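You operate a simulated robot arm through the tools that you are given. There is no shell and no other tool. Be economical: measure what you need, move in short steps, check, and stop when the job is done.

The job below is to be done with a simulated two-armed robot. You get a single attempt, and the scene is never put back.

Task
Shut the pads drawer. Take the green-band large vial and put it on the top of the door cabinet. Open the change parts door, put the orange-band lot pack on the shelf of the door cabinet and shut the door again. Take the pack of tape on the top of the door cabinet and put it away on the fourth shelf from the bottom of the corner unit. Put the nozzle from the top of the cream cabinet on top of the white pack of mats there. Fetch the small vial from the top of the cream cabinet and stand it on the top of steel stand one. Take the blue brush and leave it on top of the white sheet with a blue tab. Do these in any order. Set down upright: green-band large vial, pack of tape, small vial.

The check looks at the end state, three seconds after you hand in, the way a careful person would. Anything else that was tipped, shoved, dropped, spilled or broken makes it a failure. Flat cloth is picked up by pressing the open fingertips on it (5 to 10 N) and closing them slowly along it; thin cloth reads only 2 to 8 mm in the jaws.

Robot
Two 7-joint arms with four-finger grippers on one trunk, on a base that drives. Base frame: it is fixed to the floor where the robot stands at the start and does not move with it; the origin is under the middle of the robot, x ahead of it, y to its left, z up. Units: mm, rad, N and s.
The left shoulder is at the start at [40, 181, 954], the right one opposite. With the tool pointing down near the work surface each hand reaches from about 160 to 820 mm from the robot's upright axis, wherever it stands, measured 20 degrees to its own side. Places, roughly: blue brush (10x5x7 cm) [-2100, 5600, 900]; change parts door [900, -2100, 500]; fourth shelf of the corner unit [400, 5700, 1300]; green-band large vial (4x4x8 cm) [1100, -500, 900]; nozzle (3x3x7 cm) [-2800, -3100, 1000]; orange-band lot pack [1250, -1750, 1000]; pack of mats [-3500, -3250, 1000]; pack of tape [1250, -2000, 1000]; pads drawer [800, 0, 300]; shelf of the door cabinet [1100, -2100, 500]; small vial (3x3x6 cm) [-2900, -3000, 1000]; top of steel stand one (16x20 cm) [-2280, 760, 460]; top of the door cabinet [1200, -2100, 900]; white sheet with a blue tab (18x11x4 cm) [-1800, 5500, 900]. Payload 3.67 kg a hand.
The tool frame of a hand sits at the grasp point between the pads (the TCP): z along the fingers, y along the line on which they close. The tips reach 28 mm beyond it. The gripper opens to 112 mm. The gripper's body begins 73 mm behind the TCP.
Orientation is told as [roll, pitch, yaw] about the base's x, y, z axes, in that order, counted from this pose: with the fingers straight down and closing along the base's y, the tool's x points along the base's -x, its y along +y and its z along -z.

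Tools
- The arms move only by the tool send_rows. It takes "left_increments", "right_increments" or both (then of equal length, played together; a hand with none holds still); each is one flat list of numbers, 6 for each row, row after row: the shift along the base's x, y, z in mm, then the turn, a rotation vector about the base's x, y, z in degrees. In form: [tx, ty, tz, wx, wy, wz, tx, ty, tz, wx, wy, wz, ...]. A call has 1 to 8 rows; each row is the pose to reach, as a shift and turn from the pose commanded when the call began. "left_jaw" and "right_jaw" are, for a hand that has rows, the gripper command, from -1 (fully open) to 1 (shut), values between in proportion, set as the call begins (left out, the last holds). Rows are played at 5 a second. More than 50 mm and 0.15 rad between two rows, or a gripper value outside its range, and nothing of the call is played. A pose out of reach is approached as far as the arm can. The call stops where the force on the tool passes 40 N (or 10 N more than at its start, if that is more) or the arm is blocked; 0.2 s more then pass. The fingers move at their own pace and stop on an object; they squeeze with about 32 N. The grip force told is the motor's: it shows also when the fingers shut on nothing. Time passes only in rows, and 0.2 s behind the last, so rows that repeat a pose let the fingers close. It gives the time, the measured TCP pose, the force on the tool (base axes), the opening and the grip force at its end, in the units of the frame above (readings bear some noise), with the torque about the TCP (base axes, N m) and any sound that the robot's microphone picked up, and new pictures: "pictures" is both (left out), scene, wrist or none (wrist: the cameras of the hands that moved).
- Cameras (640 x 400 px; columns grow to the right, rows downward): "scene" is now at [106.9, -18.4, 1182.8]; the picture's right is [-0.19, -0.98, 0.00], its down [-0.57, 0.11, -0.81] and it looks along [0.80, -0.15, -0.58] (base axes); focal length 228 px, centre (320, 200). "left" rides on the left gripper at [60, 18, -104] in its tool frame; the picture's right is [-0.29, 0.96, 0.00], its down [-0.80, -0.24, -0.55] and it looks along [-0.53, -0.16, 0.83] (tool axes); focal length 234 px, centre (320, 200). "right" rides on the right gripper at [60, -18, -104] in its tool frame; the picture's right is [0.29, 0.96, 0.00], its down [-0.80, 0.24, -0.55] and it looks along [-0.53, 0.16, 0.83] (tool axes); focal length 234 px, centre (320, 200). There is no depth. A picture from a camera that has moved, and an enlarged one, comes with that camera's place and axes in the base frame and with its lens.
- slide_trunk(by): slides the trunk up (or, below 0, down) by that many mm; the arms and the scene camera ride with it, the base frame stays. It gives what a move gives, with no picture.
- roll_base(legs): drives the robot by 1 to 6 legs, each [ahead, left, turn to the left] in mm, mm and rad, along the robot's own axes; the way and the turn of a leg run together, so that a leg with both is an arc; at most 1500 mm and 3.142 rad a leg. The arms and the cameras ride along, it lands a little off, and it stops where it bumps. It gives what a move gives, and a new picture of the scene camera.
- turn_head(pan, tilt): turns the head with the scene camera to pan (to the left, within 1.501 rad either way) and tilt (down, from -0.506 to 1.204), counted from straight ahead of the robot. It gives what a move gives, and a new picture of the scene camera.
- inspect(camera, box): a new picture of the part [left, top, right, bottom] of that camera's present view, enlarged. It takes no simulated time.
- sign_off(): hands the job in; it is judged then, once.

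Work in short steps. Places have to be worked out from the pictures, the camera data and where the tool is seen: move nearer, look again, correct. Check each grasp and each placing, and mend what went wrong. You have 217 turns and 260 pictures in all, those below and enlarged ones among them. Open the grippers and draw the arms clear of the work before you hand the job in, unless the task says otherwise; then end with one line.

The tools are called after "Request:" as name(argument=value, ...) on one line, values as JSON. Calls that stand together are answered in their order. send_rows: Moves the arms, as the interface text tells. Its arguments: {"type":"object","properties":{"left_increments":{"type":"array","items":{"type":"number"}},"left_jaw":{"type":"number"},"right_increments":{"type":"array","items":{"type":"number"}},"right_jaw":{"type":"number"},"pictures":{"type":"string","enum":["both","scene","wrist","none"]}},"required":[]} The other tools are called the same way: slide_trunk (by) slides the trunk up or down; roll_base (legs) drives the base; turn_head (pan, tilt) turns the head that bears the scene camera; inspect (camera, box) takes an enlarged picture of a part of a camera's view; sign_off () hands the job in.

At the start:

```text
t: 0.0
left_tool_pos: [610.7, 185.0, 1041.8]
left_tool_rot: [0.002, 0.001, 0.0]
left_ft_force: [-0.6, 0.6, 0.0]
left_wrist_torque: [0.01, 0.03, -0.01]
left_grip_width: 111.9
left_gripper_force: 0.0
right_tool_pos: [502.7, -298.3, 1068.1]
right_tool_rot: [-0.001, 0.0, 0.001]
right_ft_force: [0.1, 0.2, 0.1]
right_wrist_torque: [-0.01, -0.02, 0.01]
right_grip_width: 112.0
right_gripper_force: 0.1
trunk travel left (down, up): [-75.0, 439.0]
robot x, y, heading: [-1.5, -3.1, 0.001]
head pan, tilt: [-0.19, 0.618]
```

scene: 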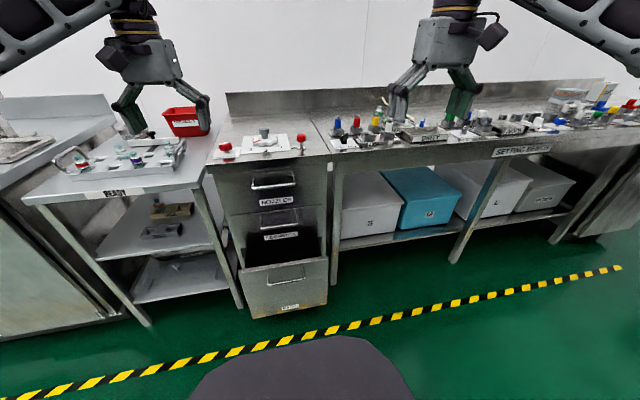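
right: 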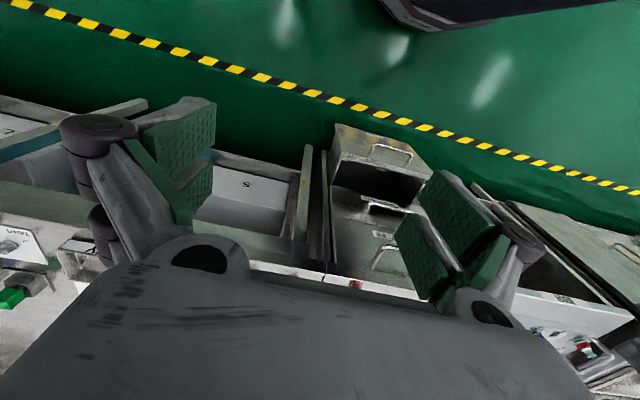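
left: 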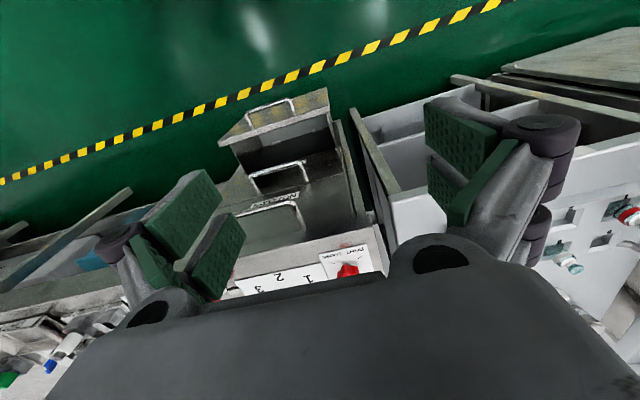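

The lowest drawer of the unit ahead stands open; I check its label and look at the bench with vials.

Request:
inspect(camera="scene", box=[200, 100, 360, 330])

Request:
inspect(camera="scene", box=[320, 60, 640, 260])

```text
1.74 times, centred on (280, 215) of scene
camera zoom: at [106.9, -18.4, 1182.8], right [-0.19, -0.98, 0.0], down [-0.57, 0.11, -0.81], along [0.8, -0.15, -0.58], focal length 396 px, centre (390, 174)
```

zoom: 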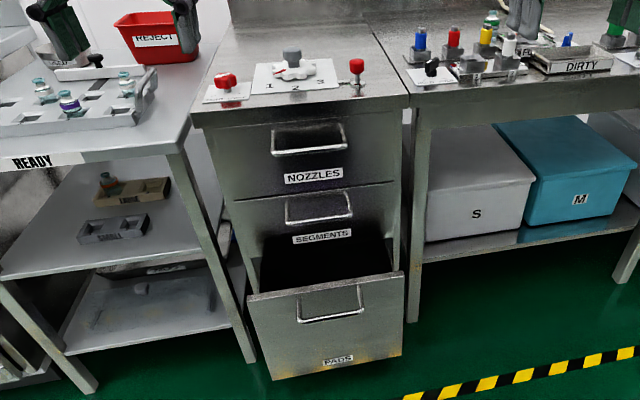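

```text
2.00 times, centred on (480, 160) of scene
camera zoom: at [106.9, -18.4, 1182.8], right [-0.19, -0.98, 0.0], down [-0.57, 0.11, -0.81], along [0.8, -0.15, -0.58], focal length 456 px, centre (0, 280)
```

zoom: 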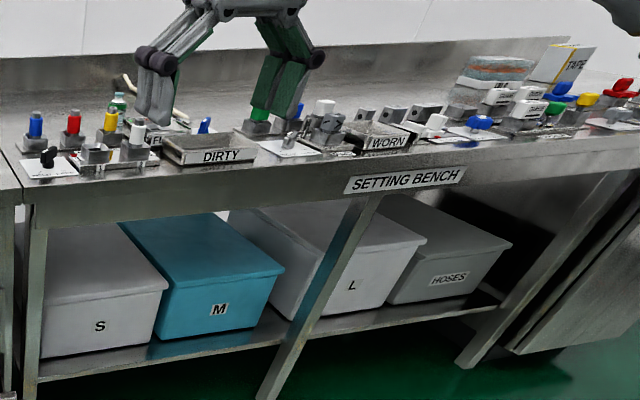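

Only the pads drawer stands out (front near x≈620, z 215–570, y≈10). I bring the left hand back and down, turning it to point ahead with shut fingers, to push the front.

Request:
send_rows(left_increments=[-40, -5, -10, 0, -8, 0, -80, -10, -25, 0, -16, 0, -120, -15, -45, 0, -24, 0, -150, -20, -80, 0, -32, 0, -165, -25, -125, 0, -40, 0, -170, -30, -170, 0, -48, 0, -170, -35, -215, 0, -56, 0, -170, -40, -260, 0, -64, 0], left_jaw=1, pictures="none")

Request:
send_rows(left_increments=[0, -15, -45, 0, -8, 0, 0, -30, -90, 0, -16, 0, 0, -45, -135, 0, -24, 0, 0, -60, -180, 0, -26, 0, 0, -75, -225, 0, -26, 0, 0, -90, -270, 0, -26, 0, 0, -105, -315, 0, -26, 0, 0, -115, -360, 0, -26, 0], pictures="scene")

```text
t: 2.0
left_tool_pos: [479.7, 78.6, 784.0]
left_tool_rot: [-0.342, -1.072, 0.272]
left_ft_force: [0.6, 0.9, -0.2]
left_wrist_torque: [-0.04, 0.01, -0.05]
left_grip_width: 0.0
left_gripper_force: 31.3
left hand out of reach, approached as far as the arm can: row 6, 7, 8
right_tool_pos: [503.2, -296.7, 1068.2]
right_tool_rot: [-0.002, 0.0, 0.001]
right_ft_force: [0.0, -0.2, 0.7]
right_wrist_torque: [-0.08, 0.02, 0.01]
right_grip_width: 112.1
right_gripper_force: 0.1
trunk travel left (down, up): [-75.0, 439.0]
robot x, y, heading: [1.5, 0.1, 0.001]
head pan, tilt: [-0.19, 0.618]
stopped in row 8 (left hand): the arm was blocked; the commanded pose is now the measured one
```

```text
t: 3.8
left_tool_pos: [474.5, -86.6, 596.2]
left_tool_rot: [-1.623, -1.456, 1.553]
left_ft_force: [-0.2, 0.3, -1.2]
left_wrist_torque: [0.0, 0.04, -0.06]
left_grip_width: 0.2
left_gripper_force: 31.8
left hand out of reach, approached as far as the arm can: row 2, 3, 4, 5, 6, 7, 8
right_tool_pos: [503.2, -297.8, 1068.3]
right_tool_rot: [0.0, 0.0, -0.001]
right_ft_force: [-0.1, 0.2, -0.6]
right_wrist_torque: [-0.06, 0.0, -0.02]
right_grip_width: 112.0
right_gripper_force: 0.1
trunk travel left (down, up): [-75.0, 439.0]
robot x, y, heading: [-3.7, 3.4, 0.0]
head pan, tilt: [-0.19, 0.618]
camera scene: at [106.8, -17.9, 1182.8], right [-0.19, -0.98, 0.0], down [-0.57, 0.11, -0.81], along [0.8, -0.15, -0.58], focal length 228 px, centre (320, 200)
```

scene: 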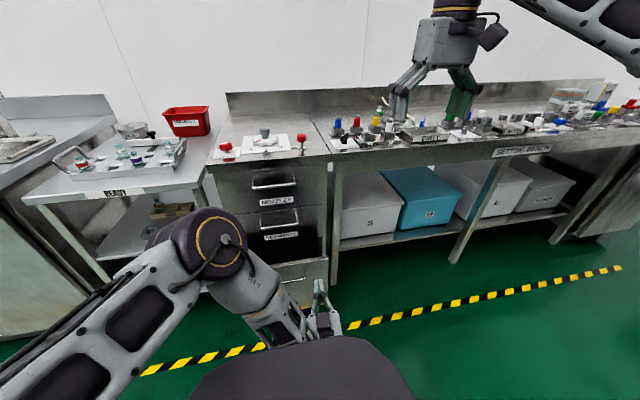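

The hand points ahead but is cramped. I back the base by 250 mm, then reach lower and toward y≈10.

Request:
roll_base(legs=[[-250, 0, 0]])

Request:
send_rows(left_increments=[40, 20, -20, 0, 0, 0, 80, 40, -40, 0, 0, 0, 120, 55, -70, 0, 0, 0, 160, 70, -100, 0, 0, 0, 200, 85, -130, 0, 0, 0, 230, 95, -160, 0, 0, 0], pictures="both")

```text
t: 5.6
left_tool_pos: [226.7, -88.7, 595.7]
left_tool_rot: [-1.633, -1.453, 1.559]
left_ft_force: [-0.5, 0.7, 0.0]
left_wrist_torque: [0.01, 0.0, 0.0]
left_grip_width: 0.0
left_gripper_force: 32.0
right_tool_pos: [255.2, -299.0, 1069.0]
right_tool_rot: [0.0, 0.0, -0.002]
right_ft_force: [-0.5, -0.1, 0.3]
right_wrist_torque: [-0.04, -0.05, -0.02]
right_grip_width: 112.0
right_gripper_force: 0.1
trunk travel left (down, up): [-75.0, 439.0]
robot x, y, heading: [-248.8, -0.3, -0.002]
head pan, tilt: [-0.19, 0.618]
camera scene: at [-140.8, -18.5, 1182.9], right [-0.19, -0.98, 0.0], down [-0.57, 0.11, -0.82], along [0.8, -0.16, -0.58], focal length 228 px, centre (320, 200)
```

scene: 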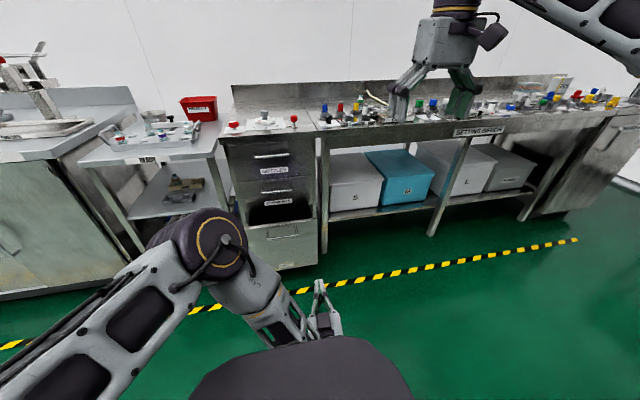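

```text
refused: row 3 steps farther than a row can; nothing moved
```

Parallax puts the drawer handle near x≈697, z≈422. I send smaller rows to bring the fist to z≈350, y≈10.

Request:
send_rows(left_increments=[30, 15, -30, 0, 0, 0, 60, 30, -60, 0, 0, 0, 90, 43, -90, 0, 0, 0, 120, 57, -120, 0, 0, 0, 150, 70, -150, 0, 0, 0, 180, 83, -180, 0, 0, 0, 205, 95, -210, 0, 0, 0, 230, 100, -240, 0, 0, 0], pictures="scene")

```text
t: 7.4
left_tool_pos: [459.3, -81.8, 518.3]
left_tool_rot: [-0.579, -1.383, 0.674]
left_ft_force: [-0.4, -0.8, 0.2]
left_wrist_torque: [-0.02, 0.0, 0.0]
left_grip_width: 0.1
left_gripper_force: 31.5
left hand out of reach, approached as far as the arm can: row 1, 2, 3, 4, 5, 6, 7, 8
right_tool_pos: [256.1, -299.1, 1067.9]
right_tool_rot: [0.001, 0.001, -0.002]
right_ft_force: [-0.1, -0.1, 0.0]
right_wrist_torque: [0.03, 0.0, 0.01]
right_grip_width: 112.1
right_gripper_force: 0.0
trunk travel left (down, up): [-75.0, 439.0]
robot x, y, heading: [-244.7, -0.2, -0.005]
head pan, tilt: [-0.19, 0.618]
camera scene: at [-139.5, -18.4, 1182.8], right [-0.19, -0.98, 0.0], down [-0.57, 0.11, -0.81], along [0.8, -0.16, -0.58], focal length 228 px, centre (320, 200)
```

scene: 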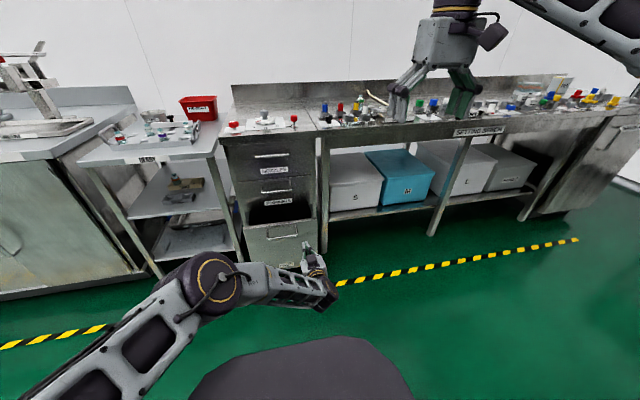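

I lower the trunk 75 mm and ease the pitch by 30° to get lower.

Request:
slide_trunk(by=-75)

Request:
send_rows(left_increments=[10, 20, -20, 0, 8, 0, 20, 40, -40, 0, 16, 0, 30, 60, -60, 0, 24, 0, 40, 80, -80, 0, 32, 0, 40, 80, -80, 0, 32, 0], pictures="scene")

```text
t: 8.6
left_tool_pos: [460.6, -82.1, 445.5]
left_tool_rot: [-0.586, -1.382, 0.679]
left_ft_force: [0.2, -0.2, 0.5]
left_wrist_torque: [-0.03, 0.0, 0.01]
left_grip_width: 0.1
left_gripper_force: 31.9
right_tool_pos: [255.3, -298.1, 994.6]
right_tool_rot: [-0.001, -0.001, -0.002]
right_ft_force: [0.2, -0.6, 0.9]
right_wrist_torque: [0.03, -0.03, 0.0]
right_grip_width: 112.1
right_gripper_force: 0.0
trunk travel left (down, up): [0.0, 514.0]
robot x, y, heading: [-247.7, -1.4, -0.004]
head pan, tilt: [-0.19, 0.618]
```

```text
t: 9.8
left_tool_pos: [499.5, -1.5, 363.5]
left_tool_rot: [-0.054, -0.856, 0.179]
left_ft_force: [0.7, -1.0, 0.1]
left_wrist_torque: [-0.04, 0.01, -0.02]
left_grip_width: 0.0
left_gripper_force: 31.9
right_tool_pos: [256.4, -299.9, 994.8]
right_tool_rot: [0.001, 0.001, -0.001]
right_ft_force: [-0.6, -0.1, 0.7]
right_wrist_torque: [-0.03, 0.0, -0.01]
right_grip_width: 111.8
right_gripper_force: 0.1
trunk travel left (down, up): [0.0, 514.0]
robot x, y, heading: [-244.1, -2.7, -0.004]
head pan, tilt: [-0.19, 0.618]
camera scene: at [-139.8, -18.6, 1109.7], right [-0.19, -0.98, 0.0], down [-0.57, 0.11, -0.81], along [0.8, -0.16, -0.58], focal length 228 px, centre (320, 200)
```

scene: 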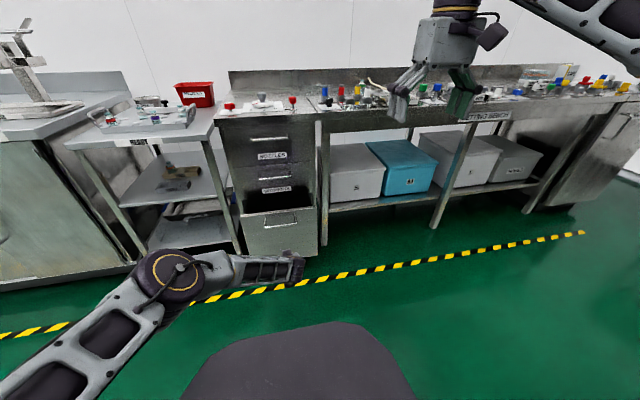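

Fist at (500, 0, 363), below the handle. I drive ahead by 170 mm, then push on in small legs.

Request:
roll_base(legs=[[170, 0, 0]])

Request:
roll_base(legs=[[60, 0, 0]])

```text
t: 11.2
left_tool_pos: [668.8, -3.6, 363.3]
left_tool_rot: [-0.052, -0.855, 0.178]
left_ft_force: [0.8, -0.6, -0.6]
left_wrist_torque: [-0.01, 0.0, 0.0]
left_grip_width: 0.0
left_gripper_force: 32.0
right_tool_pos: [426.4, -299.8, 993.8]
right_tool_rot: [0.0, 0.002, -0.003]
right_ft_force: [0.9, -0.9, 0.1]
right_wrist_torque: [0.0, 0.06, -0.03]
right_grip_width: 112.0
right_gripper_force: 0.1
trunk travel left (down, up): [0.0, 514.0]
robot x, y, heading: [-78.6, 0.5, -0.007]
head pan, tilt: [-0.19, 0.618]
camera scene: at [30.4, -19.1, 1109.5], right [-0.19, -0.98, 0.0], down [-0.57, 0.11, -0.81], along [0.8, -0.16, -0.58], focal length 228 px, centre (320, 200)
```

scene: 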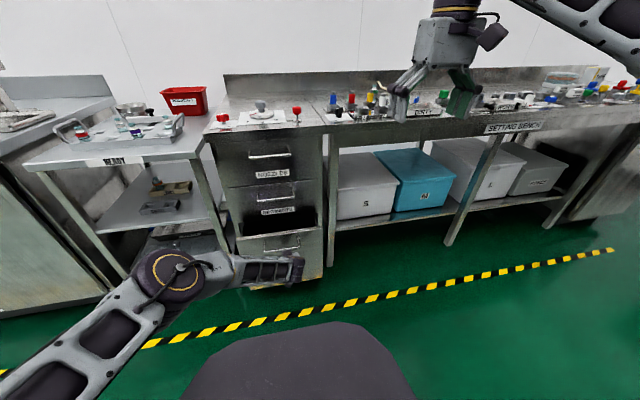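

```text
t: 12.2
left_tool_pos: [731.4, -2.9, 362.7]
left_tool_rot: [-0.053, -0.855, 0.178]
left_ft_force: [-0.4, 0.1, -0.6]
left_wrist_torque: [0.0, 0.01, -0.03]
left_grip_width: 0.2
left_gripper_force: 31.9
right_tool_pos: [489.2, -300.2, 994.4]
right_tool_rot: [0.0, 0.003, -0.002]
right_ft_force: [0.9, 0.1, -0.5]
right_wrist_torque: [0.01, 0.05, -0.02]
right_grip_width: 112.0
right_gripper_force: 0.0
trunk travel left (down, up): [0.0, 514.0]
robot x, y, heading: [-14.0, -0.7, 0.006]
head pan, tilt: [-0.19, 0.618]
camera scene: at [93.3, -19.2, 1109.5], right [-0.19, -0.98, 0.0], down [-0.57, 0.11, -0.81], along [0.8, -0.16, -0.58], focal length 228 px, centre (320, 200)
```

scene: 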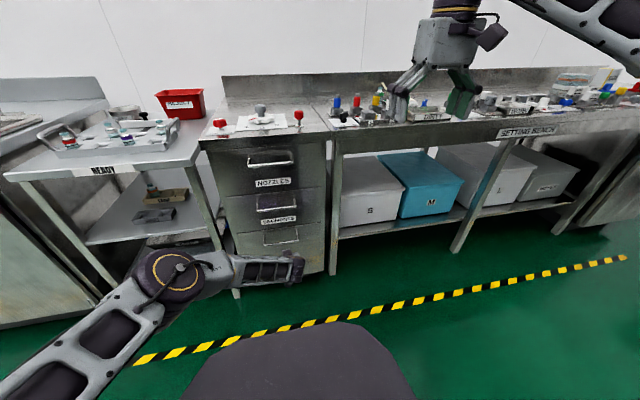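

The drawer is moving in with little force. I check how far it still is.

Request:
inspect(camera="scene", box=[190, 130, 350, 300])

```text
2.35 times, centred on (270, 215) of scene
camera zoom: at [93.3, -19.2, 1109.5], right [-0.19, -0.98, 0.0], down [-0.57, 0.11, -0.81], along [0.8, -0.16, -0.58], focal length 536 px, centre (438, 165)
```

zoom: 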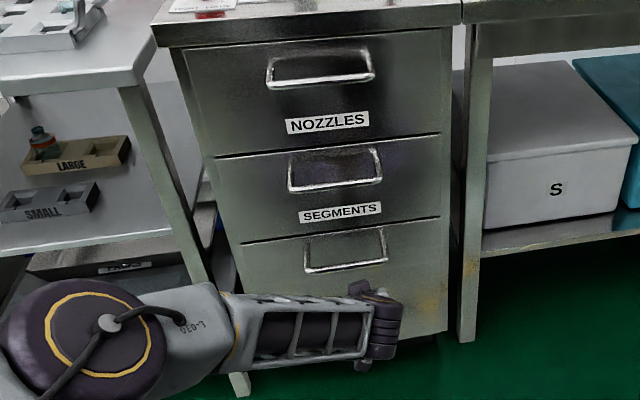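

It looks shut or nearly so; I press a few mm further to feel for the stop.

Request:
send_rows(left_increments=[6, 0, 0, 0, 0, 0, 12, 0, 0, 0, 0, 0, 18, 0, 0, 0, 0, 0], pictures="none")

```text
t: 13.0
left_tool_pos: [749.9, -3.9, 364.1]
left_tool_rot: [-0.053, -0.858, 0.179]
left_ft_force: [-0.6, -0.5, -0.1]
left_wrist_torque: [0.01, -0.01, 0.01]
left_grip_width: 0.0
left_gripper_force: 32.2
right_tool_pos: [487.8, -300.5, 994.8]
right_tool_rot: [0.001, 0.002, -0.003]
right_ft_force: [0.3, 0.5, 0.1]
right_wrist_torque: [0.03, -0.02, 0.02]
right_grip_width: 112.1
right_gripper_force: 0.0
trunk travel left (down, up): [0.0, 514.0]
robot x, y, heading: [-13.3, -1.0, -0.006]
head pan, tilt: [-0.19, 0.618]
```

Request:
send_rows(left_increments=[10, 0, 0, 0, 0, 0, 20, 0, 0, 0, 0, 0, 30, 0, 0, 0, 0, 0, 40, 0, 0, 0, 0, 0], pictures="scene")

```text
t: 14.2
left_tool_pos: [780.4, -4.5, 361.6]
left_tool_rot: [-0.057, -0.85, 0.176]
left_ft_force: [-11.6, 1.7, 5.6]
left_wrist_torque: [-0.01, -0.2, 0.01]
left_grip_width: 0.0
left_gripper_force: 32.3
left hand out of reach, approached as far as the arm can: row 4
right_tool_pos: [486.2, -299.7, 996.1]
right_tool_rot: [0.0, 0.0, -0.004]
right_ft_force: [-1.2, 0.8, 0.0]
right_wrist_torque: [0.0, 0.03, -0.04]
right_grip_width: 111.9
right_gripper_force: 0.0
trunk travel left (down, up): [0.0, 514.0]
robot x, y, heading: [-16.2, -1.6, -0.004]
head pan, tilt: [-0.19, 0.618]
stopped in row 4 (left hand): the force on the tool passed its limit at 45 N (the readings are from after the stop); the commanded pose is now the measured one
camera scene: at [90.0, -19.0, 1109.7], right [-0.19, -0.98, 0.0], down [-0.57, 0.11, -0.81], along [0.8, -0.16, -0.58], focal length 228 px, centre (320, 200)
```

scene: 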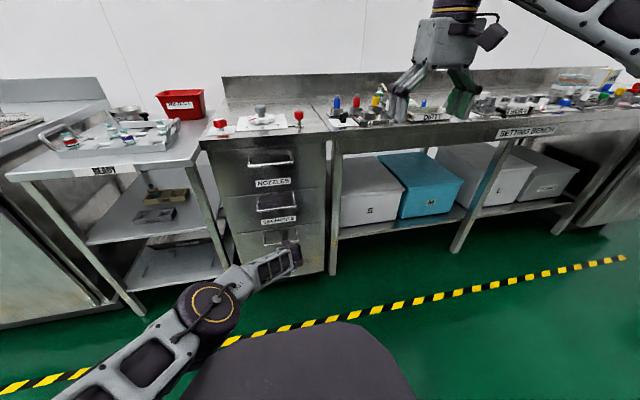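

A firm stop: the drawer is shut. I back off and look for the gap.

Request:
roll_base(legs=[[-250, 0, 0]])

Request:
inspect(camera="scene", box=[200, 90, 360, 290])

```text
t: 16.0
left_tool_pos: [531.9, 0.1, 360.8]
left_tool_rot: [-0.056, -0.85, 0.18]
left_ft_force: [0.5, 0.5, 0.2]
left_wrist_torque: [0.0, -0.02, 0.02]
left_grip_width: 0.0
left_gripper_force: 31.9
right_tool_pos: [236.5, -298.5, 995.6]
right_tool_rot: [-0.001, 0.003, -0.002]
right_ft_force: [0.2, -0.9, 0.4]
right_wrist_torque: [-0.03, -0.05, 0.02]
right_grip_width: 111.9
right_gripper_force: 0.0
trunk travel left (down, up): [0.0, 514.0]
robot x, y, heading: [-265.1, -0.7, 0.003]
head pan, tilt: [-0.19, 0.618]
camera scene: at [-159.6, -18.5, 1109.8], right [-0.19, -0.98, 0.0], down [-0.57, 0.11, -0.82], along [0.8, -0.15, -0.58], focal length 228 px, centre (320, 200)
```

scene: 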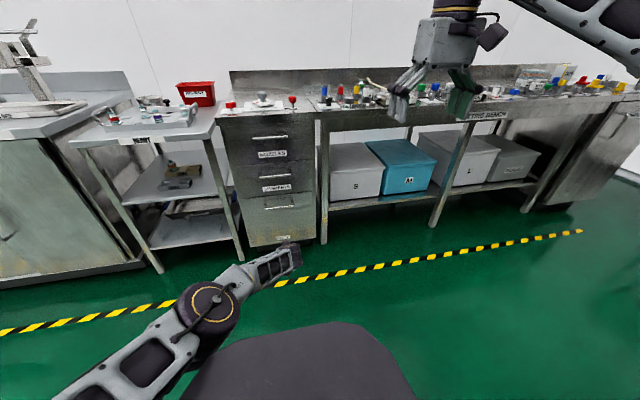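

```text
2.00 times, centred on (280, 190) of scene
camera zoom: at [-159.6, -18.5, 1109.8], right [-0.19, -0.98, 0.0], down [-0.57, 0.11, -0.82], along [0.8, -0.15, -0.58], focal length 456 px, centre (400, 220)
```

zoom: 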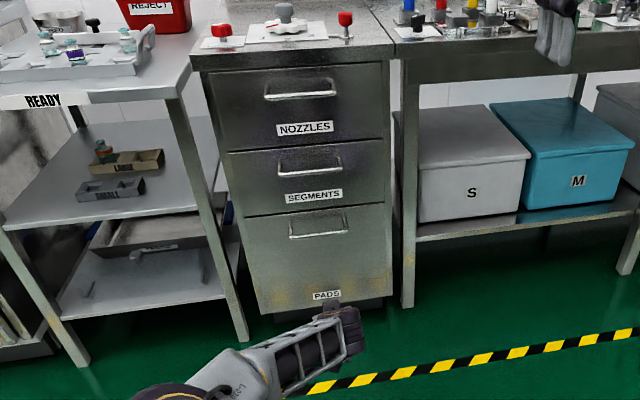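

Drawer is shut. I raise the trunk and bring the left hand up to a folded carrying pose.

Request:
slide_trunk(by=180)

Request:
send_rows(left_increments=[-10, 15, 45, 0, 6, 0, -20, 30, 90, 0, 12, 0, -30, 45, 135, 0, 18, 0, -40, 60, 180, 0, 24, 0, -50, 75, 225, 0, 30, 0, -60, 90, 270, 0, 36, 0, -70, 105, 315, 0, 42, 0, -80, 120, 360, 0, 49, 0], left_jaw=-1, pictures="none")

Request:
send_rows(left_increments=[-10, 15, 45, 0, 0, 0, -20, 30, 90, 0, 0, 0, -40, 45, 130, 0, 0, 0, -60, 60, 160, 0, 0, 0, -80, 75, 190, 0, 0, 0, -100, 90, 220, 0, 0, 0, -120, 105, 250, 0, 0, 0, -140, 120, 280, 0, 0, 0], pictures="none")

Request:
roll_base(legs=[[0, -350, 0], [350, 0, 0]])

```text
t: 18.0
left_tool_pos: [532.8, -1.0, 539.1]
left_tool_rot: [-0.056, -0.85, 0.18]
left_ft_force: [0.6, 0.1, -0.3]
left_wrist_torque: [0.01, 0.01, -0.01]
left_grip_width: 0.0
left_gripper_force: 32.2
right_tool_pos: [238.9, -298.6, 1174.0]
right_tool_rot: [0.001, 0.002, -0.001]
right_ft_force: [0.7, -0.3, 0.3]
right_wrist_torque: [-0.02, 0.01, 0.02]
right_grip_width: 111.9
right_gripper_force: 0.1
trunk travel left (down, up): [-180.0, 334.0]
robot x, y, heading: [-264.4, 0.7, -0.003]
head pan, tilt: [-0.19, 0.618]
```

```text
t: 19.8
left_tool_pos: [451.4, 119.5, 899.8]
left_tool_rot: [0.08, -0.001, 0.118]
left_ft_force: [-0.1, 0.4, -0.9]
left_wrist_torque: [-0.01, 0.03, -0.01]
left_grip_width: 112.1
left_gripper_force: 0.1
right_tool_pos: [237.5, -299.7, 1174.6]
right_tool_rot: [0.001, 0.001, 0.001]
right_ft_force: [-0.7, -0.1, 0.9]
right_wrist_torque: [0.01, 0.01, 0.01]
right_grip_width: 112.0
right_gripper_force: 0.0
trunk travel left (down, up): [-180.0, 334.0]
robot x, y, heading: [-265.9, 2.2, -0.003]
head pan, tilt: [-0.19, 0.618]
```

```text
t: 21.6
left_tool_pos: [310.2, 237.4, 1186.0]
left_tool_rot: [0.08, -0.003, 0.121]
left_ft_force: [-0.1, -0.9, -0.7]
left_wrist_torque: [-0.01, -0.05, 0.04]
left_grip_width: 112.0
left_gripper_force: 0.2
right_tool_pos: [235.8, -299.3, 1176.0]
right_tool_rot: [-0.001, 0.0, 0.0]
right_ft_force: [-0.4, 0.3, -0.1]
right_wrist_torque: [0.02, -0.02, -0.02]
right_grip_width: 112.1
right_gripper_force: 0.0
trunk travel left (down, up): [-180.0, 334.0]
robot x, y, heading: [-266.7, 4.2, -0.003]
head pan, tilt: [-0.19, 0.618]
```

```text
t: 25.9
left_tool_pos: [662.6, -105.6, 1184.8]
left_tool_rot: [0.08, 0.0, 0.126]
left_ft_force: [0.1, -0.1, 0.8]
left_wrist_torque: [-0.01, 0.01, 0.02]
left_grip_width: 112.3
left_gripper_force: 0.0
right_tool_pos: [591.7, -642.0, 1174.2]
right_tool_rot: [0.001, 0.002, 0.007]
right_ft_force: [-0.1, -0.7, -0.3]
right_wrist_torque: [-0.02, -0.03, -0.02]
right_grip_width: 112.0
right_gripper_force: 0.0
trunk travel left (down, up): [-180.0, 334.0]
robot x, y, heading: [86.3, -345.7, 0.004]
head pan, tilt: [-0.19, 0.618]
camera scene: at [193.8, -365.5, 1289.2], right [-0.18, -0.98, 0.0], down [-0.57, 0.11, -0.81], along [0.8, -0.15, -0.58], focal length 228 px, centre (320, 200)
```

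scene: 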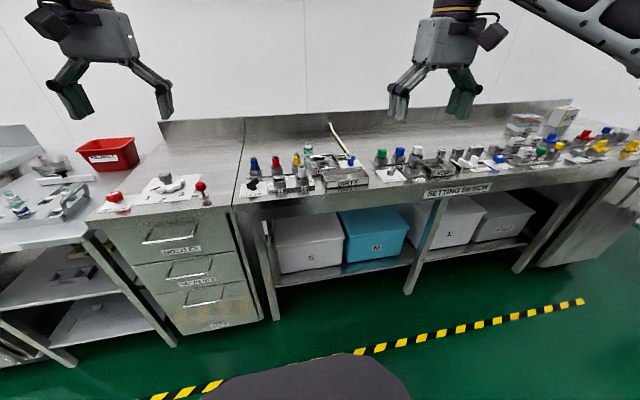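

Request:
inspect(camera="scene", box=[230, 110, 430, 210])

Request:
inspect(camera="scene", box=[440, 90, 640, 210])

```text
3.20 times, centred on (330, 160) of scene
camera zoom: at [193.8, -365.5, 1289.2], right [-0.18, -0.98, 0.0], down [-0.57, 0.11, -0.81], along [0.8, -0.15, -0.58], focal length 729 px, centre (288, 328)
```

zoom: 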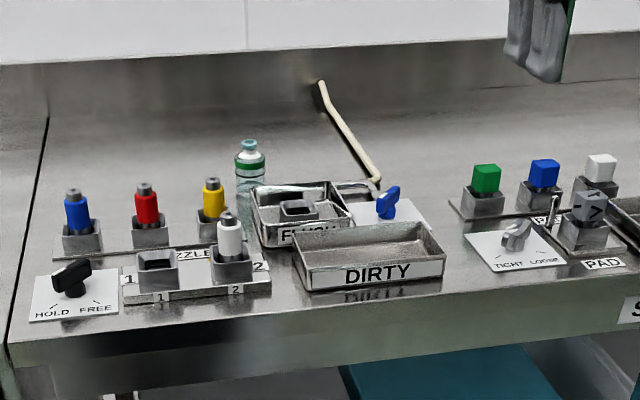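

```text
3.20 times, centred on (540, 150) of scene
camera zoom: at [193.8, -365.5, 1289.2], right [-0.18, -0.98, 0.0], down [-0.57, 0.11, -0.81], along [0.8, -0.15, -0.58], focal length 729 px, centre (-384, 360)
```

zoom: 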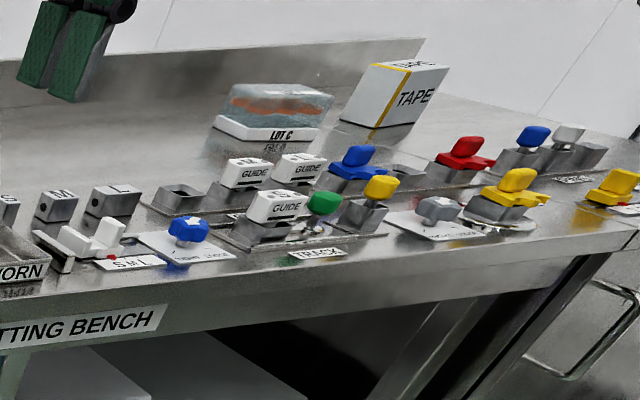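

The green-band vial stands behind the nozzle rack beside the FLUSH tray, roughly (990, -462). I drive ahead 180 mm and hover the right hand for a wrist view.

Request:
roll_base(legs=[[180, 0, 0]])

Request:
send_rows(right_increments=[25, 30, 0, 0, 0, 0, 50, 60, 0, 0, 0, 0, 75, 90, 0, 0, 0, 0, 100, 120, 0, 0, 0, 0, 125, 150, 0, 0, 0, 0, 150, 180, 0, 0, 0, 0, 170, 180, 0, 0, 0, 0], pictures="wrist")

```text
t: 27.4
left_tool_pos: [849.9, -104.6, 1183.9]
left_tool_rot: [0.081, -0.001, 0.127]
left_ft_force: [0.1, 0.1, -0.5]
left_wrist_torque: [0.02, 0.02, 0.01]
left_grip_width: 112.4
left_gripper_force: 0.1
right_tool_pos: [779.8, -639.5, 1173.9]
right_tool_rot: [0.001, 0.001, 0.007]
right_ft_force: [-0.3, -0.7, -0.1]
right_wrist_torque: [0.02, 0.06, 0.02]
right_grip_width: 112.0
right_gripper_force: 0.0
trunk travel left (down, up): [-180.0, 334.0]
robot x, y, heading: [270.3, -346.7, 0.01]
head pan, tilt: [-0.19, 0.618]
camera scene: at [380.1, -364.0, 1289.1], right [-0.18, -0.98, 0.0], down [-0.57, 0.11, -0.81], along [0.8, -0.15, -0.58], focal length 228 px, centre (320, 200)
```

scene: 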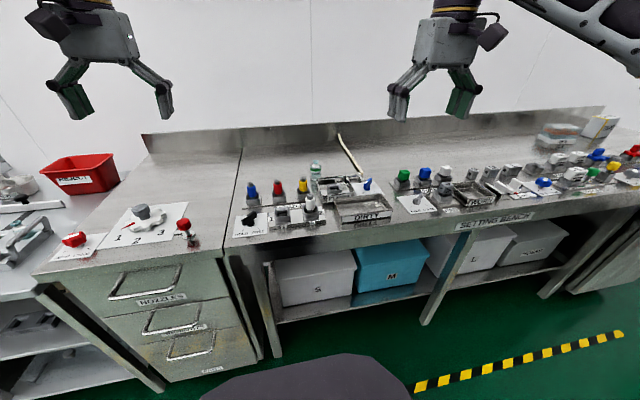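

```text
t: 29.1
left_tool_pos: [848.9, -105.1, 1184.6]
left_tool_rot: [0.078, -0.002, 0.125]
left_ft_force: [0.1, -0.1, -0.6]
left_wrist_torque: [0.02, 0.04, 0.0]
left_grip_width: 112.0
left_gripper_force: 0.1
right_tool_pos: [947.1, -460.7, 1174.7]
right_tool_rot: [0.001, 0.003, 0.007]
right_ft_force: [0.5, 0.3, -0.4]
right_wrist_torque: [0.03, 0.01, -0.04]
right_grip_width: 111.9
right_gripper_force: 0.0
trunk travel left (down, up): [-180.0, 334.0]
robot x, y, heading: [275.5, -344.6, 0.006]
head pan, tilt: [-0.19, 0.618]
camera right: at [886.6, -479.2, 1278.2], right [-0.3, 0.96, 0.0], down [0.8, 0.25, 0.55], along [0.53, 0.16, -0.83], focal length 234 px, centre (320, 200)
```

right: 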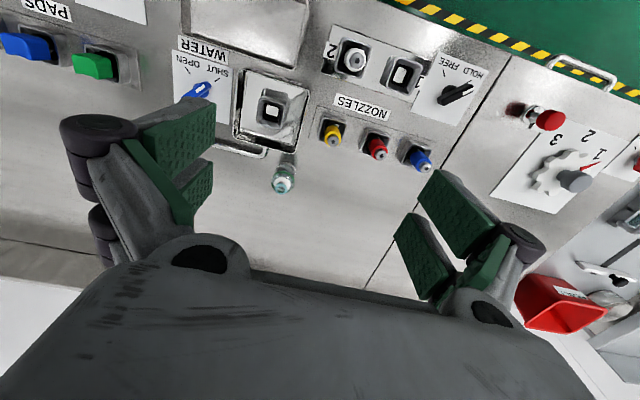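

Triangulating scene and wrist views, the vial cap is near (1088, -484, 924). I drive 80 mm nearer and lower the hand over it.

Request:
roll_base(legs=[[80, 0, 0]])

Request:
send_rows(right_increments=[10, -8, -40, 0, 0, 0, 20, -14, -80, 0, 0, 0, 30, -20, -120, 0, 0, 0], right_jaw=-0.5, pictures="wrist")

```text
t: 30.1
left_tool_pos: [930.7, -104.3, 1183.8]
left_tool_rot: [0.081, -0.003, 0.125]
left_ft_force: [0.5, 0.0, -0.4]
left_wrist_torque: [0.02, 0.08, 0.0]
left_grip_width: 112.0
left_gripper_force: 0.0
right_tool_pos: [1026.8, -459.1, 1173.5]
right_tool_rot: [-0.002, 0.003, 0.008]
right_ft_force: [0.5, -0.3, 0.8]
right_wrist_torque: [0.01, 0.04, -0.02]
right_grip_width: 111.9
right_gripper_force: 0.1
trunk travel left (down, up): [-180.0, 334.0]
robot x, y, heading: [355.1, -350.4, 0.009]
head pan, tilt: [-0.19, 0.618]
camera scene: at [460.4, -363.2, 1289.1], right [-0.18, -0.98, 0.0], down [-0.57, 0.11, -0.81], along [0.8, -0.15, -0.58], focal length 228 px, centre (320, 200)
```

scene: 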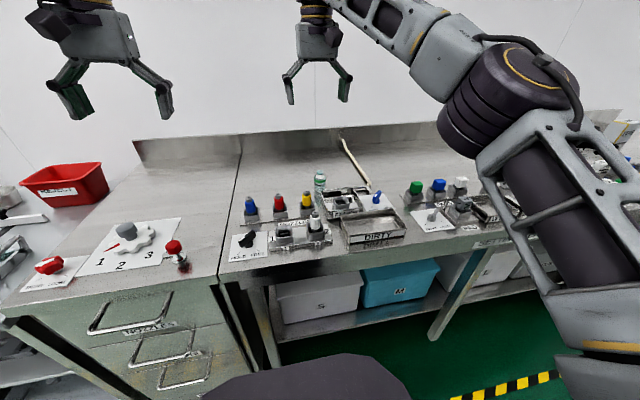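

```text
t: 30.9
left_tool_pos: [929.8, -104.6, 1184.3]
left_tool_rot: [0.08, -0.002, 0.126]
left_ft_force: [0.1, -0.5, -0.4]
left_wrist_torque: [0.03, 0.02, -0.02]
left_grip_width: 112.0
left_gripper_force: 0.1
right_tool_pos: [1058.4, -481.7, 1052.0]
right_tool_rot: [0.0, 0.001, 0.008]
right_ft_force: [0.3, -0.8, -0.1]
right_wrist_torque: [-0.02, 0.02, -0.01]
right_grip_width: 83.9
right_gripper_force: 0.1
trunk travel left (down, up): [-180.0, 334.0]
robot x, y, heading: [352.1, -345.0, 0.01]
head pan, tilt: [-0.19, 0.618]
camera right: at [998.8, -501.0, 1156.5], right [-0.3, 0.96, 0.0], down [0.8, 0.25, 0.55], along [0.53, 0.16, -0.83], focal length 234 px, centre (320, 200)
```

right: 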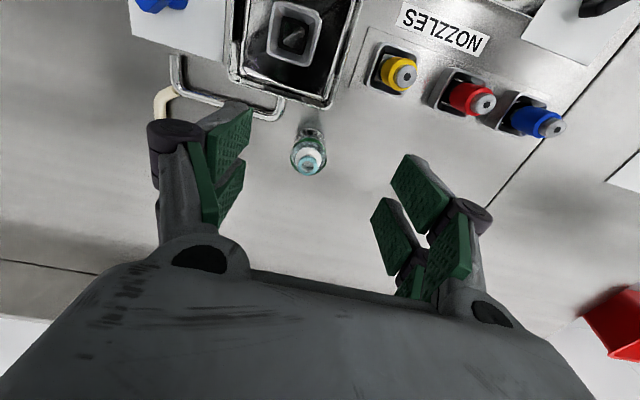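

Three-way triangulation gives the cap at about (1105, -481, 922). I narrow the jaws to ~64 mm and descend partway to check alignment.

Request:
send_rows(right_increments=[15, 0, -20, 0, 0, 0, 30, 0, -40, 0, 0, 0, 45, 0, -70, 0, 0, 0], right_jaw=-0.15, pictures="both")

```text
t: 31.7
left_tool_pos: [930.1, -103.9, 1184.0]
left_tool_rot: [0.082, -0.002, 0.126]
left_ft_force: [0.7, -0.1, -0.4]
left_wrist_torque: [-0.02, 0.03, -0.01]
left_grip_width: 112.1
left_gripper_force: 0.1
right_tool_pos: [1101.7, -482.8, 982.8]
right_tool_rot: [0.0, 0.003, 0.006]
right_ft_force: [1.1, -0.5, -0.2]
right_wrist_torque: [-0.01, 0.0, -0.02]
right_grip_width: 64.4
right_gripper_force: 0.1
trunk travel left (down, up): [-180.0, 334.0]
robot x, y, heading: [353.6, -345.3, 0.008]
head pan, tilt: [-0.19, 0.618]
camera scene: at [460.1, -363.2, 1289.1], right [-0.18, -0.98, 0.0], down [-0.57, 0.11, -0.81], along [0.8, -0.15, -0.58], focal length 228 px, centre (320, 200)
camera right: at [1041.4, -501.5, 1087.0], right [-0.29, 0.96, 0.0], down [0.8, 0.25, 0.55], along [0.53, 0.16, -0.83], focal length 234 px, centre (320, 200)
```

scene: 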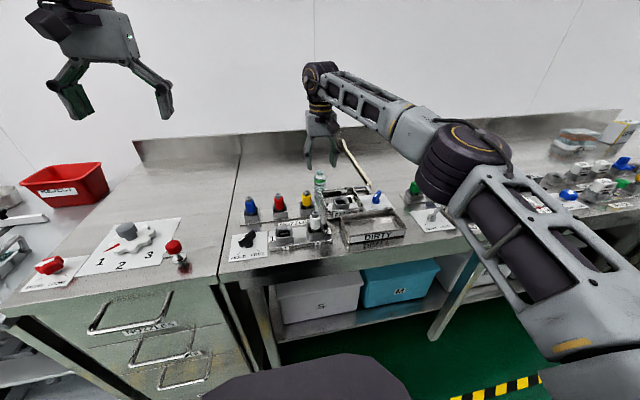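
right: 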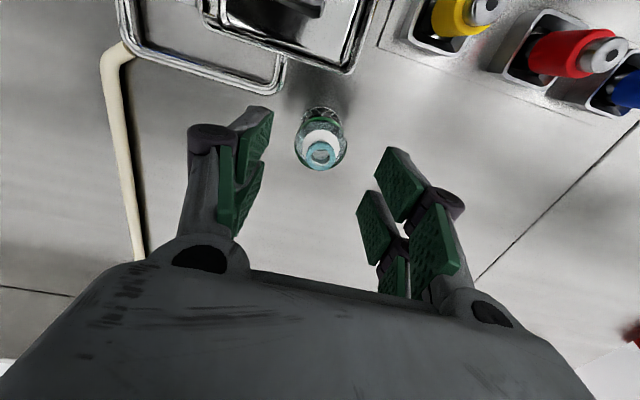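

The predicted pixel matches (cap at 1105, -481, 922). I descend to z≈890.

Request:
send_rows(right_increments=[3, 2, -30, 0, 0, 0, 3, 2, -60, 0, 0, 0, 3, 2, -93, 0, 0, 0], pictures="wrist")

```text
t: 32.5
left_tool_pos: [928.5, -103.0, 1184.4]
left_tool_rot: [0.079, -0.002, 0.126]
left_ft_force: [0.6, 0.4, -0.4]
left_wrist_torque: [0.01, 0.03, 0.0]
left_grip_width: 112.1
left_gripper_force: 0.2
right_tool_pos: [1106.1, -477.8, 887.9]
right_tool_rot: [0.0, 0.002, 0.008]
right_ft_force: [0.7, -0.2, -0.7]
right_wrist_torque: [-0.02, 0.04, 0.01]
right_grip_width: 64.3
right_gripper_force: 0.0
trunk travel left (down, up): [-180.0, 334.0]
robot x, y, heading: [353.2, -345.3, 0.007]
head pan, tilt: [-0.19, 0.618]
camera right: at [1045.3, -497.2, 992.2], right [-0.3, 0.96, 0.0], down [0.8, 0.25, 0.55], along [0.53, 0.16, -0.83], focal length 234 px, centre (320, 200)
```

right: 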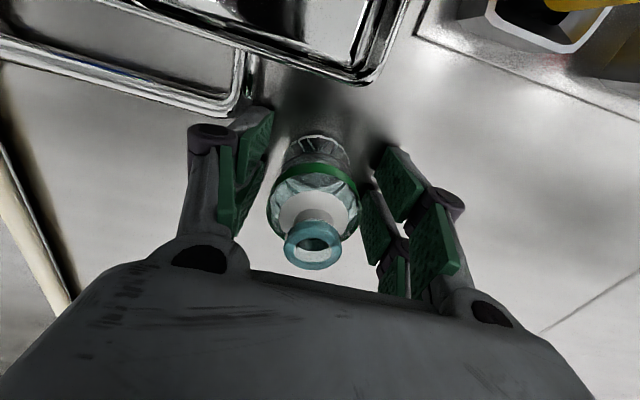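

The vial is between the pads; I close.

Request:
send_rows(right_increments=[2, -2, 0, 0, 0, 0, 2, -2, 0, 0, 0, 0, 2, -2, 0, 0, 0, 0], right_jaw=1, pictures="none")

Request:
send_rows(right_increments=[0, 0, 40, 0, 0, 0, 0, 0, 80, 0, 0, 0, 0, 0, 120, 0, 0, 0, 0, 0, 160, 0, 0, 0], pictures="wrist")

```text
t: 33.3
left_tool_pos: [928.4, -103.4, 1184.5]
left_tool_rot: [0.081, -0.002, 0.126]
left_ft_force: [0.9, 0.3, 1.1]
left_wrist_torque: [0.0, 0.01, 0.02]
left_grip_width: 111.7
left_gripper_force: 0.1
right_tool_pos: [1105.8, -479.3, 889.5]
right_tool_rot: [-0.001, 0.002, 0.006]
right_ft_force: [0.8, -0.9, 0.7]
right_wrist_torque: [-0.05, 0.03, 0.02]
right_grip_width: 37.2
right_gripper_force: 32.4
trunk travel left (down, up): [-180.0, 334.0]
robot x, y, heading: [356.0, -348.5, 0.007]
head pan, tilt: [-0.19, 0.618]
```

```text
t: 34.3
left_tool_pos: [927.6, -101.0, 1184.4]
left_tool_rot: [0.077, -0.005, 0.128]
left_ft_force: [-1.0, 1.6, 0.6]
left_wrist_torque: [-0.08, -0.02, 0.0]
left_grip_width: 112.1
left_gripper_force: 0.0
right_tool_pos: [1105.0, -479.2, 1055.9]
right_tool_rot: [-0.002, -0.001, 0.008]
right_ft_force: [0.1, -1.0, -0.1]
right_wrist_torque: [0.03, -0.02, 0.03]
right_grip_width: 37.4
right_gripper_force: 31.6
trunk travel left (down, up): [-180.0, 334.0]
robot x, y, heading: [348.7, -344.6, 0.009]
head pan, tilt: [-0.19, 0.618]
camera right: at [1044.8, -498.6, 1159.8], right [-0.29, 0.96, 0.0], down [0.8, 0.25, 0.55], along [0.53, 0.16, -0.83], focal length 234 px, centre (320, 200)
```

right: 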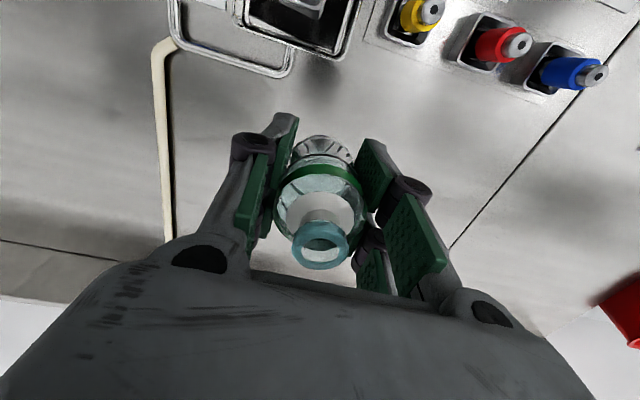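

Vial held (37 mm). I back off and drive to the door cabinet.

Request:
roll_base(legs=[[-450, 0, 0], [0, -1350, 0]])

```text
t: 43.7
left_tool_pos: [492.3, -1458.5, 1184.1]
left_tool_rot: [0.079, -0.001, 0.125]
left_ft_force: [0.7, -1.3, 0.4]
left_wrist_torque: [0.03, 0.0, -0.01]
left_grip_width: 112.0
left_gripper_force: 0.1
right_tool_pos: [670.3, -1835.7, 1054.1]
right_tool_rot: [-0.001, 0.0, 0.007]
right_ft_force: [-0.4, -0.5, -0.6]
right_wrist_torque: [-0.02, -0.02, 0.01]
right_grip_width: 37.1
right_gripper_force: 31.9
trunk travel left (down, up): [-180.0, 334.0]
robot x, y, heading: [-87.5, -1697.0, 0.006]
head pan, tilt: [-0.19, 0.618]
camera scene: at [22.6, -1717.5, 1289.2], right [-0.18, -0.98, 0.0], down [-0.57, 0.11, -0.81], along [0.8, -0.15, -0.58], focal length 228 px, centre (320, 200)
```

scene: 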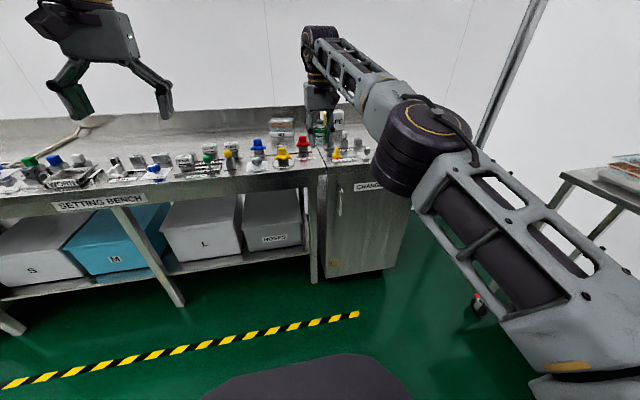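

I shift right to see the cabinet unobstructed.

Request:
roll_base(legs=[[0, -450, 0]])

Request:
inspect(camera="scene", box=[160, 80, 400, 290])

```text
t: 46.5
left_tool_pos: [496.1, -1906.6, 1185.3]
left_tool_rot: [0.08, 0.0, 0.128]
left_ft_force: [0.6, 0.4, 0.4]
left_wrist_torque: [0.05, 0.02, 0.01]
left_grip_width: 112.3
left_gripper_force: 0.1
right_tool_pos: [674.7, -2282.2, 1051.9]
right_tool_rot: [0.0, 0.001, 0.01]
right_ft_force: [-0.3, -0.5, -0.5]
right_wrist_torque: [-0.03, 0.01, -0.04]
right_grip_width: 37.2
right_gripper_force: 32.1
trunk travel left (down, up): [-180.0, 334.0]
robot x, y, heading: [-81.6, -2152.8, 0.01]
head pan, tilt: [-0.19, 0.618]
camera scene: at [26.8, -2167.6, 1289.2], right [-0.18, -0.98, 0.0], down [-0.57, 0.1, -0.81], along [0.8, -0.15, -0.58], focal length 228 px, centre (320, 200)
```

scene: 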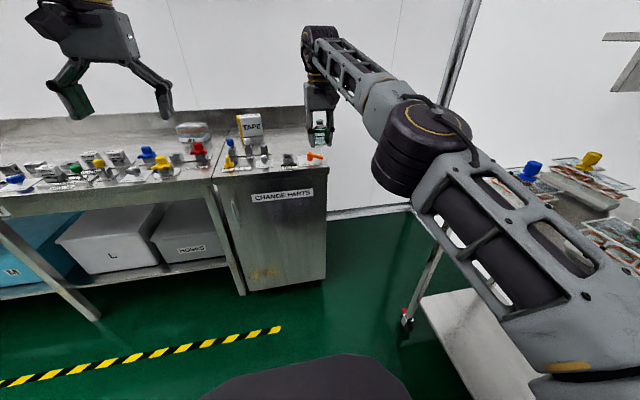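

```text
1.90 times, centred on (280, 185) of scene
camera zoom: at [26.8, -2167.6, 1289.2], right [-0.18, -0.98, 0.0], down [-0.57, 0.1, -0.81], along [0.8, -0.15, -0.58], focal length 434 px, centre (396, 229)
```

zoom: 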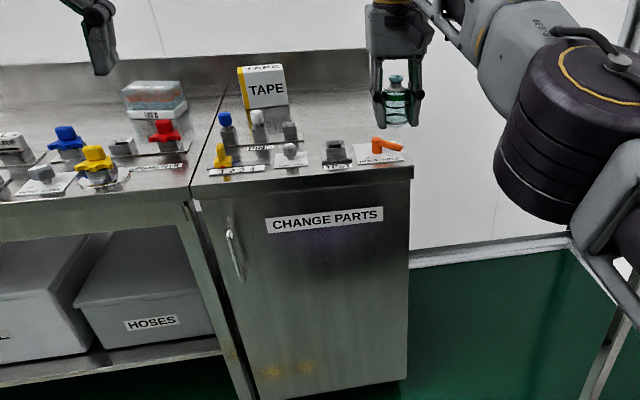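

The cabinet spans about y -1912…-2348 with front at x≈810. Its right-rear top is free; I'll set the vial near (1150, -2220). Driving ahead 400 mm.

Request:
roll_base(legs=[[400, 0, 0]])

Request:
send_rows(right_increments=[25, 25, 0, 0, 0, 0, 50, 50, 0, 0, 0, 0, 75, 60, -30, 0, 0, 0, 75, 60, -70, 0, 0, 0], pictures="both")

```text
t: 49.0
left_tool_pos: [896.8, -1901.6, 1184.6]
left_tool_rot: [0.08, -0.001, 0.128]
left_ft_force: [-0.2, 0.2, -0.1]
left_wrist_torque: [-0.01, 0.01, 0.0]
left_grip_width: 112.1
left_gripper_force: 0.0
right_tool_pos: [1074.3, -2278.9, 1052.7]
right_tool_rot: [0.0, 0.0, 0.01]
right_ft_force: [1.3, -0.6, 0.0]
right_wrist_torque: [0.02, 0.0, -0.02]
right_grip_width: 36.6
right_gripper_force: 32.2
trunk travel left (down, up): [-180.0, 334.0]
robot x, y, heading: [319.4, -2144.3, 0.009]
head pan, tilt: [-0.19, 0.618]
camera scene: at [427.6, -2162.4, 1289.2], right [-0.18, -0.98, 0.0], down [-0.57, 0.1, -0.81], along [0.8, -0.15, -0.58], focal length 228 px, centre (320, 200)
```

scene: 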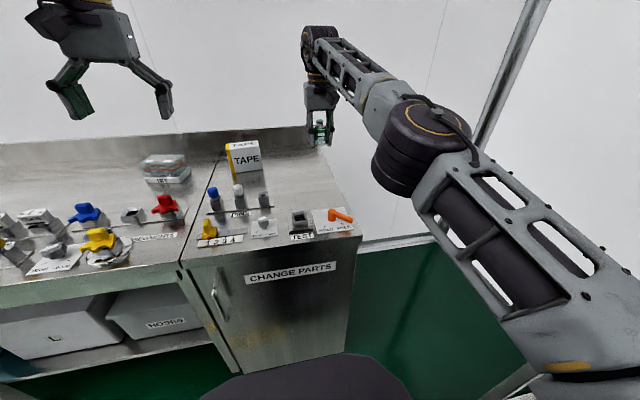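

```text
t: 50.0
left_tool_pos: [896.7, -1902.3, 1183.5]
left_tool_rot: [0.08, -0.002, 0.129]
left_ft_force: [1.5, -0.1, 0.0]
left_wrist_torque: [-0.01, 0.01, 0.0]
left_grip_width: 111.8
left_gripper_force: 0.1
right_tool_pos: [1086.8, -2241.0, 969.2]
right_tool_rot: [0.0, 0.0, 0.01]
right_ft_force: [0.5, 0.0, 0.8]
right_wrist_torque: [0.0, 0.02, 0.03]
right_grip_width: 36.7
right_gripper_force: 32.2
right hand out of reach, approached as far as the arm can: row 1, 2, 3, 4
trunk travel left (down, up): [-180.0, 334.0]
robot x, y, heading: [322.5, -2146.7, 0.015]
head pan, tilt: [-0.19, 0.618]
camera scene: at [428.0, -2162.6, 1289.1], right [-0.18, -0.98, 0.0], down [-0.57, 0.1, -0.81], along [0.8, -0.15, -0.58], focal length 228 px, centre (320, 200)
camera right: at [1027.8, -2261.6, 1073.3], right [-0.3, 0.95, 0.0], down [0.8, 0.25, 0.55], along [0.53, 0.17, -0.83], focal length 234 px, centre (320, 200)
```

scene: 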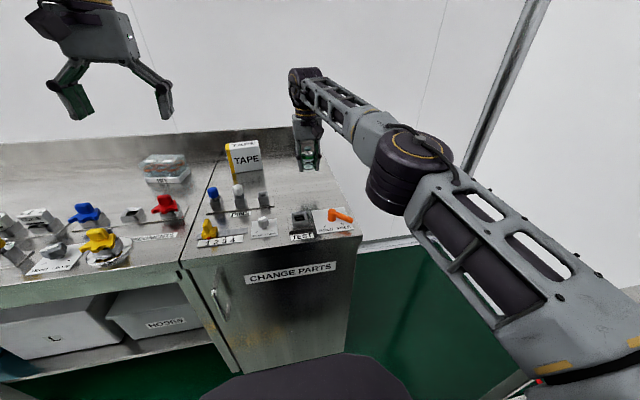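
right: 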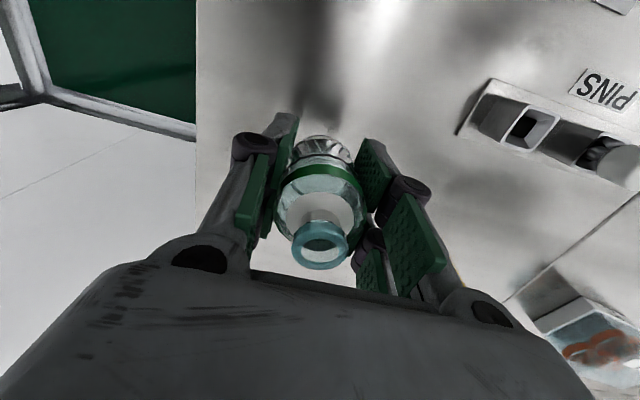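

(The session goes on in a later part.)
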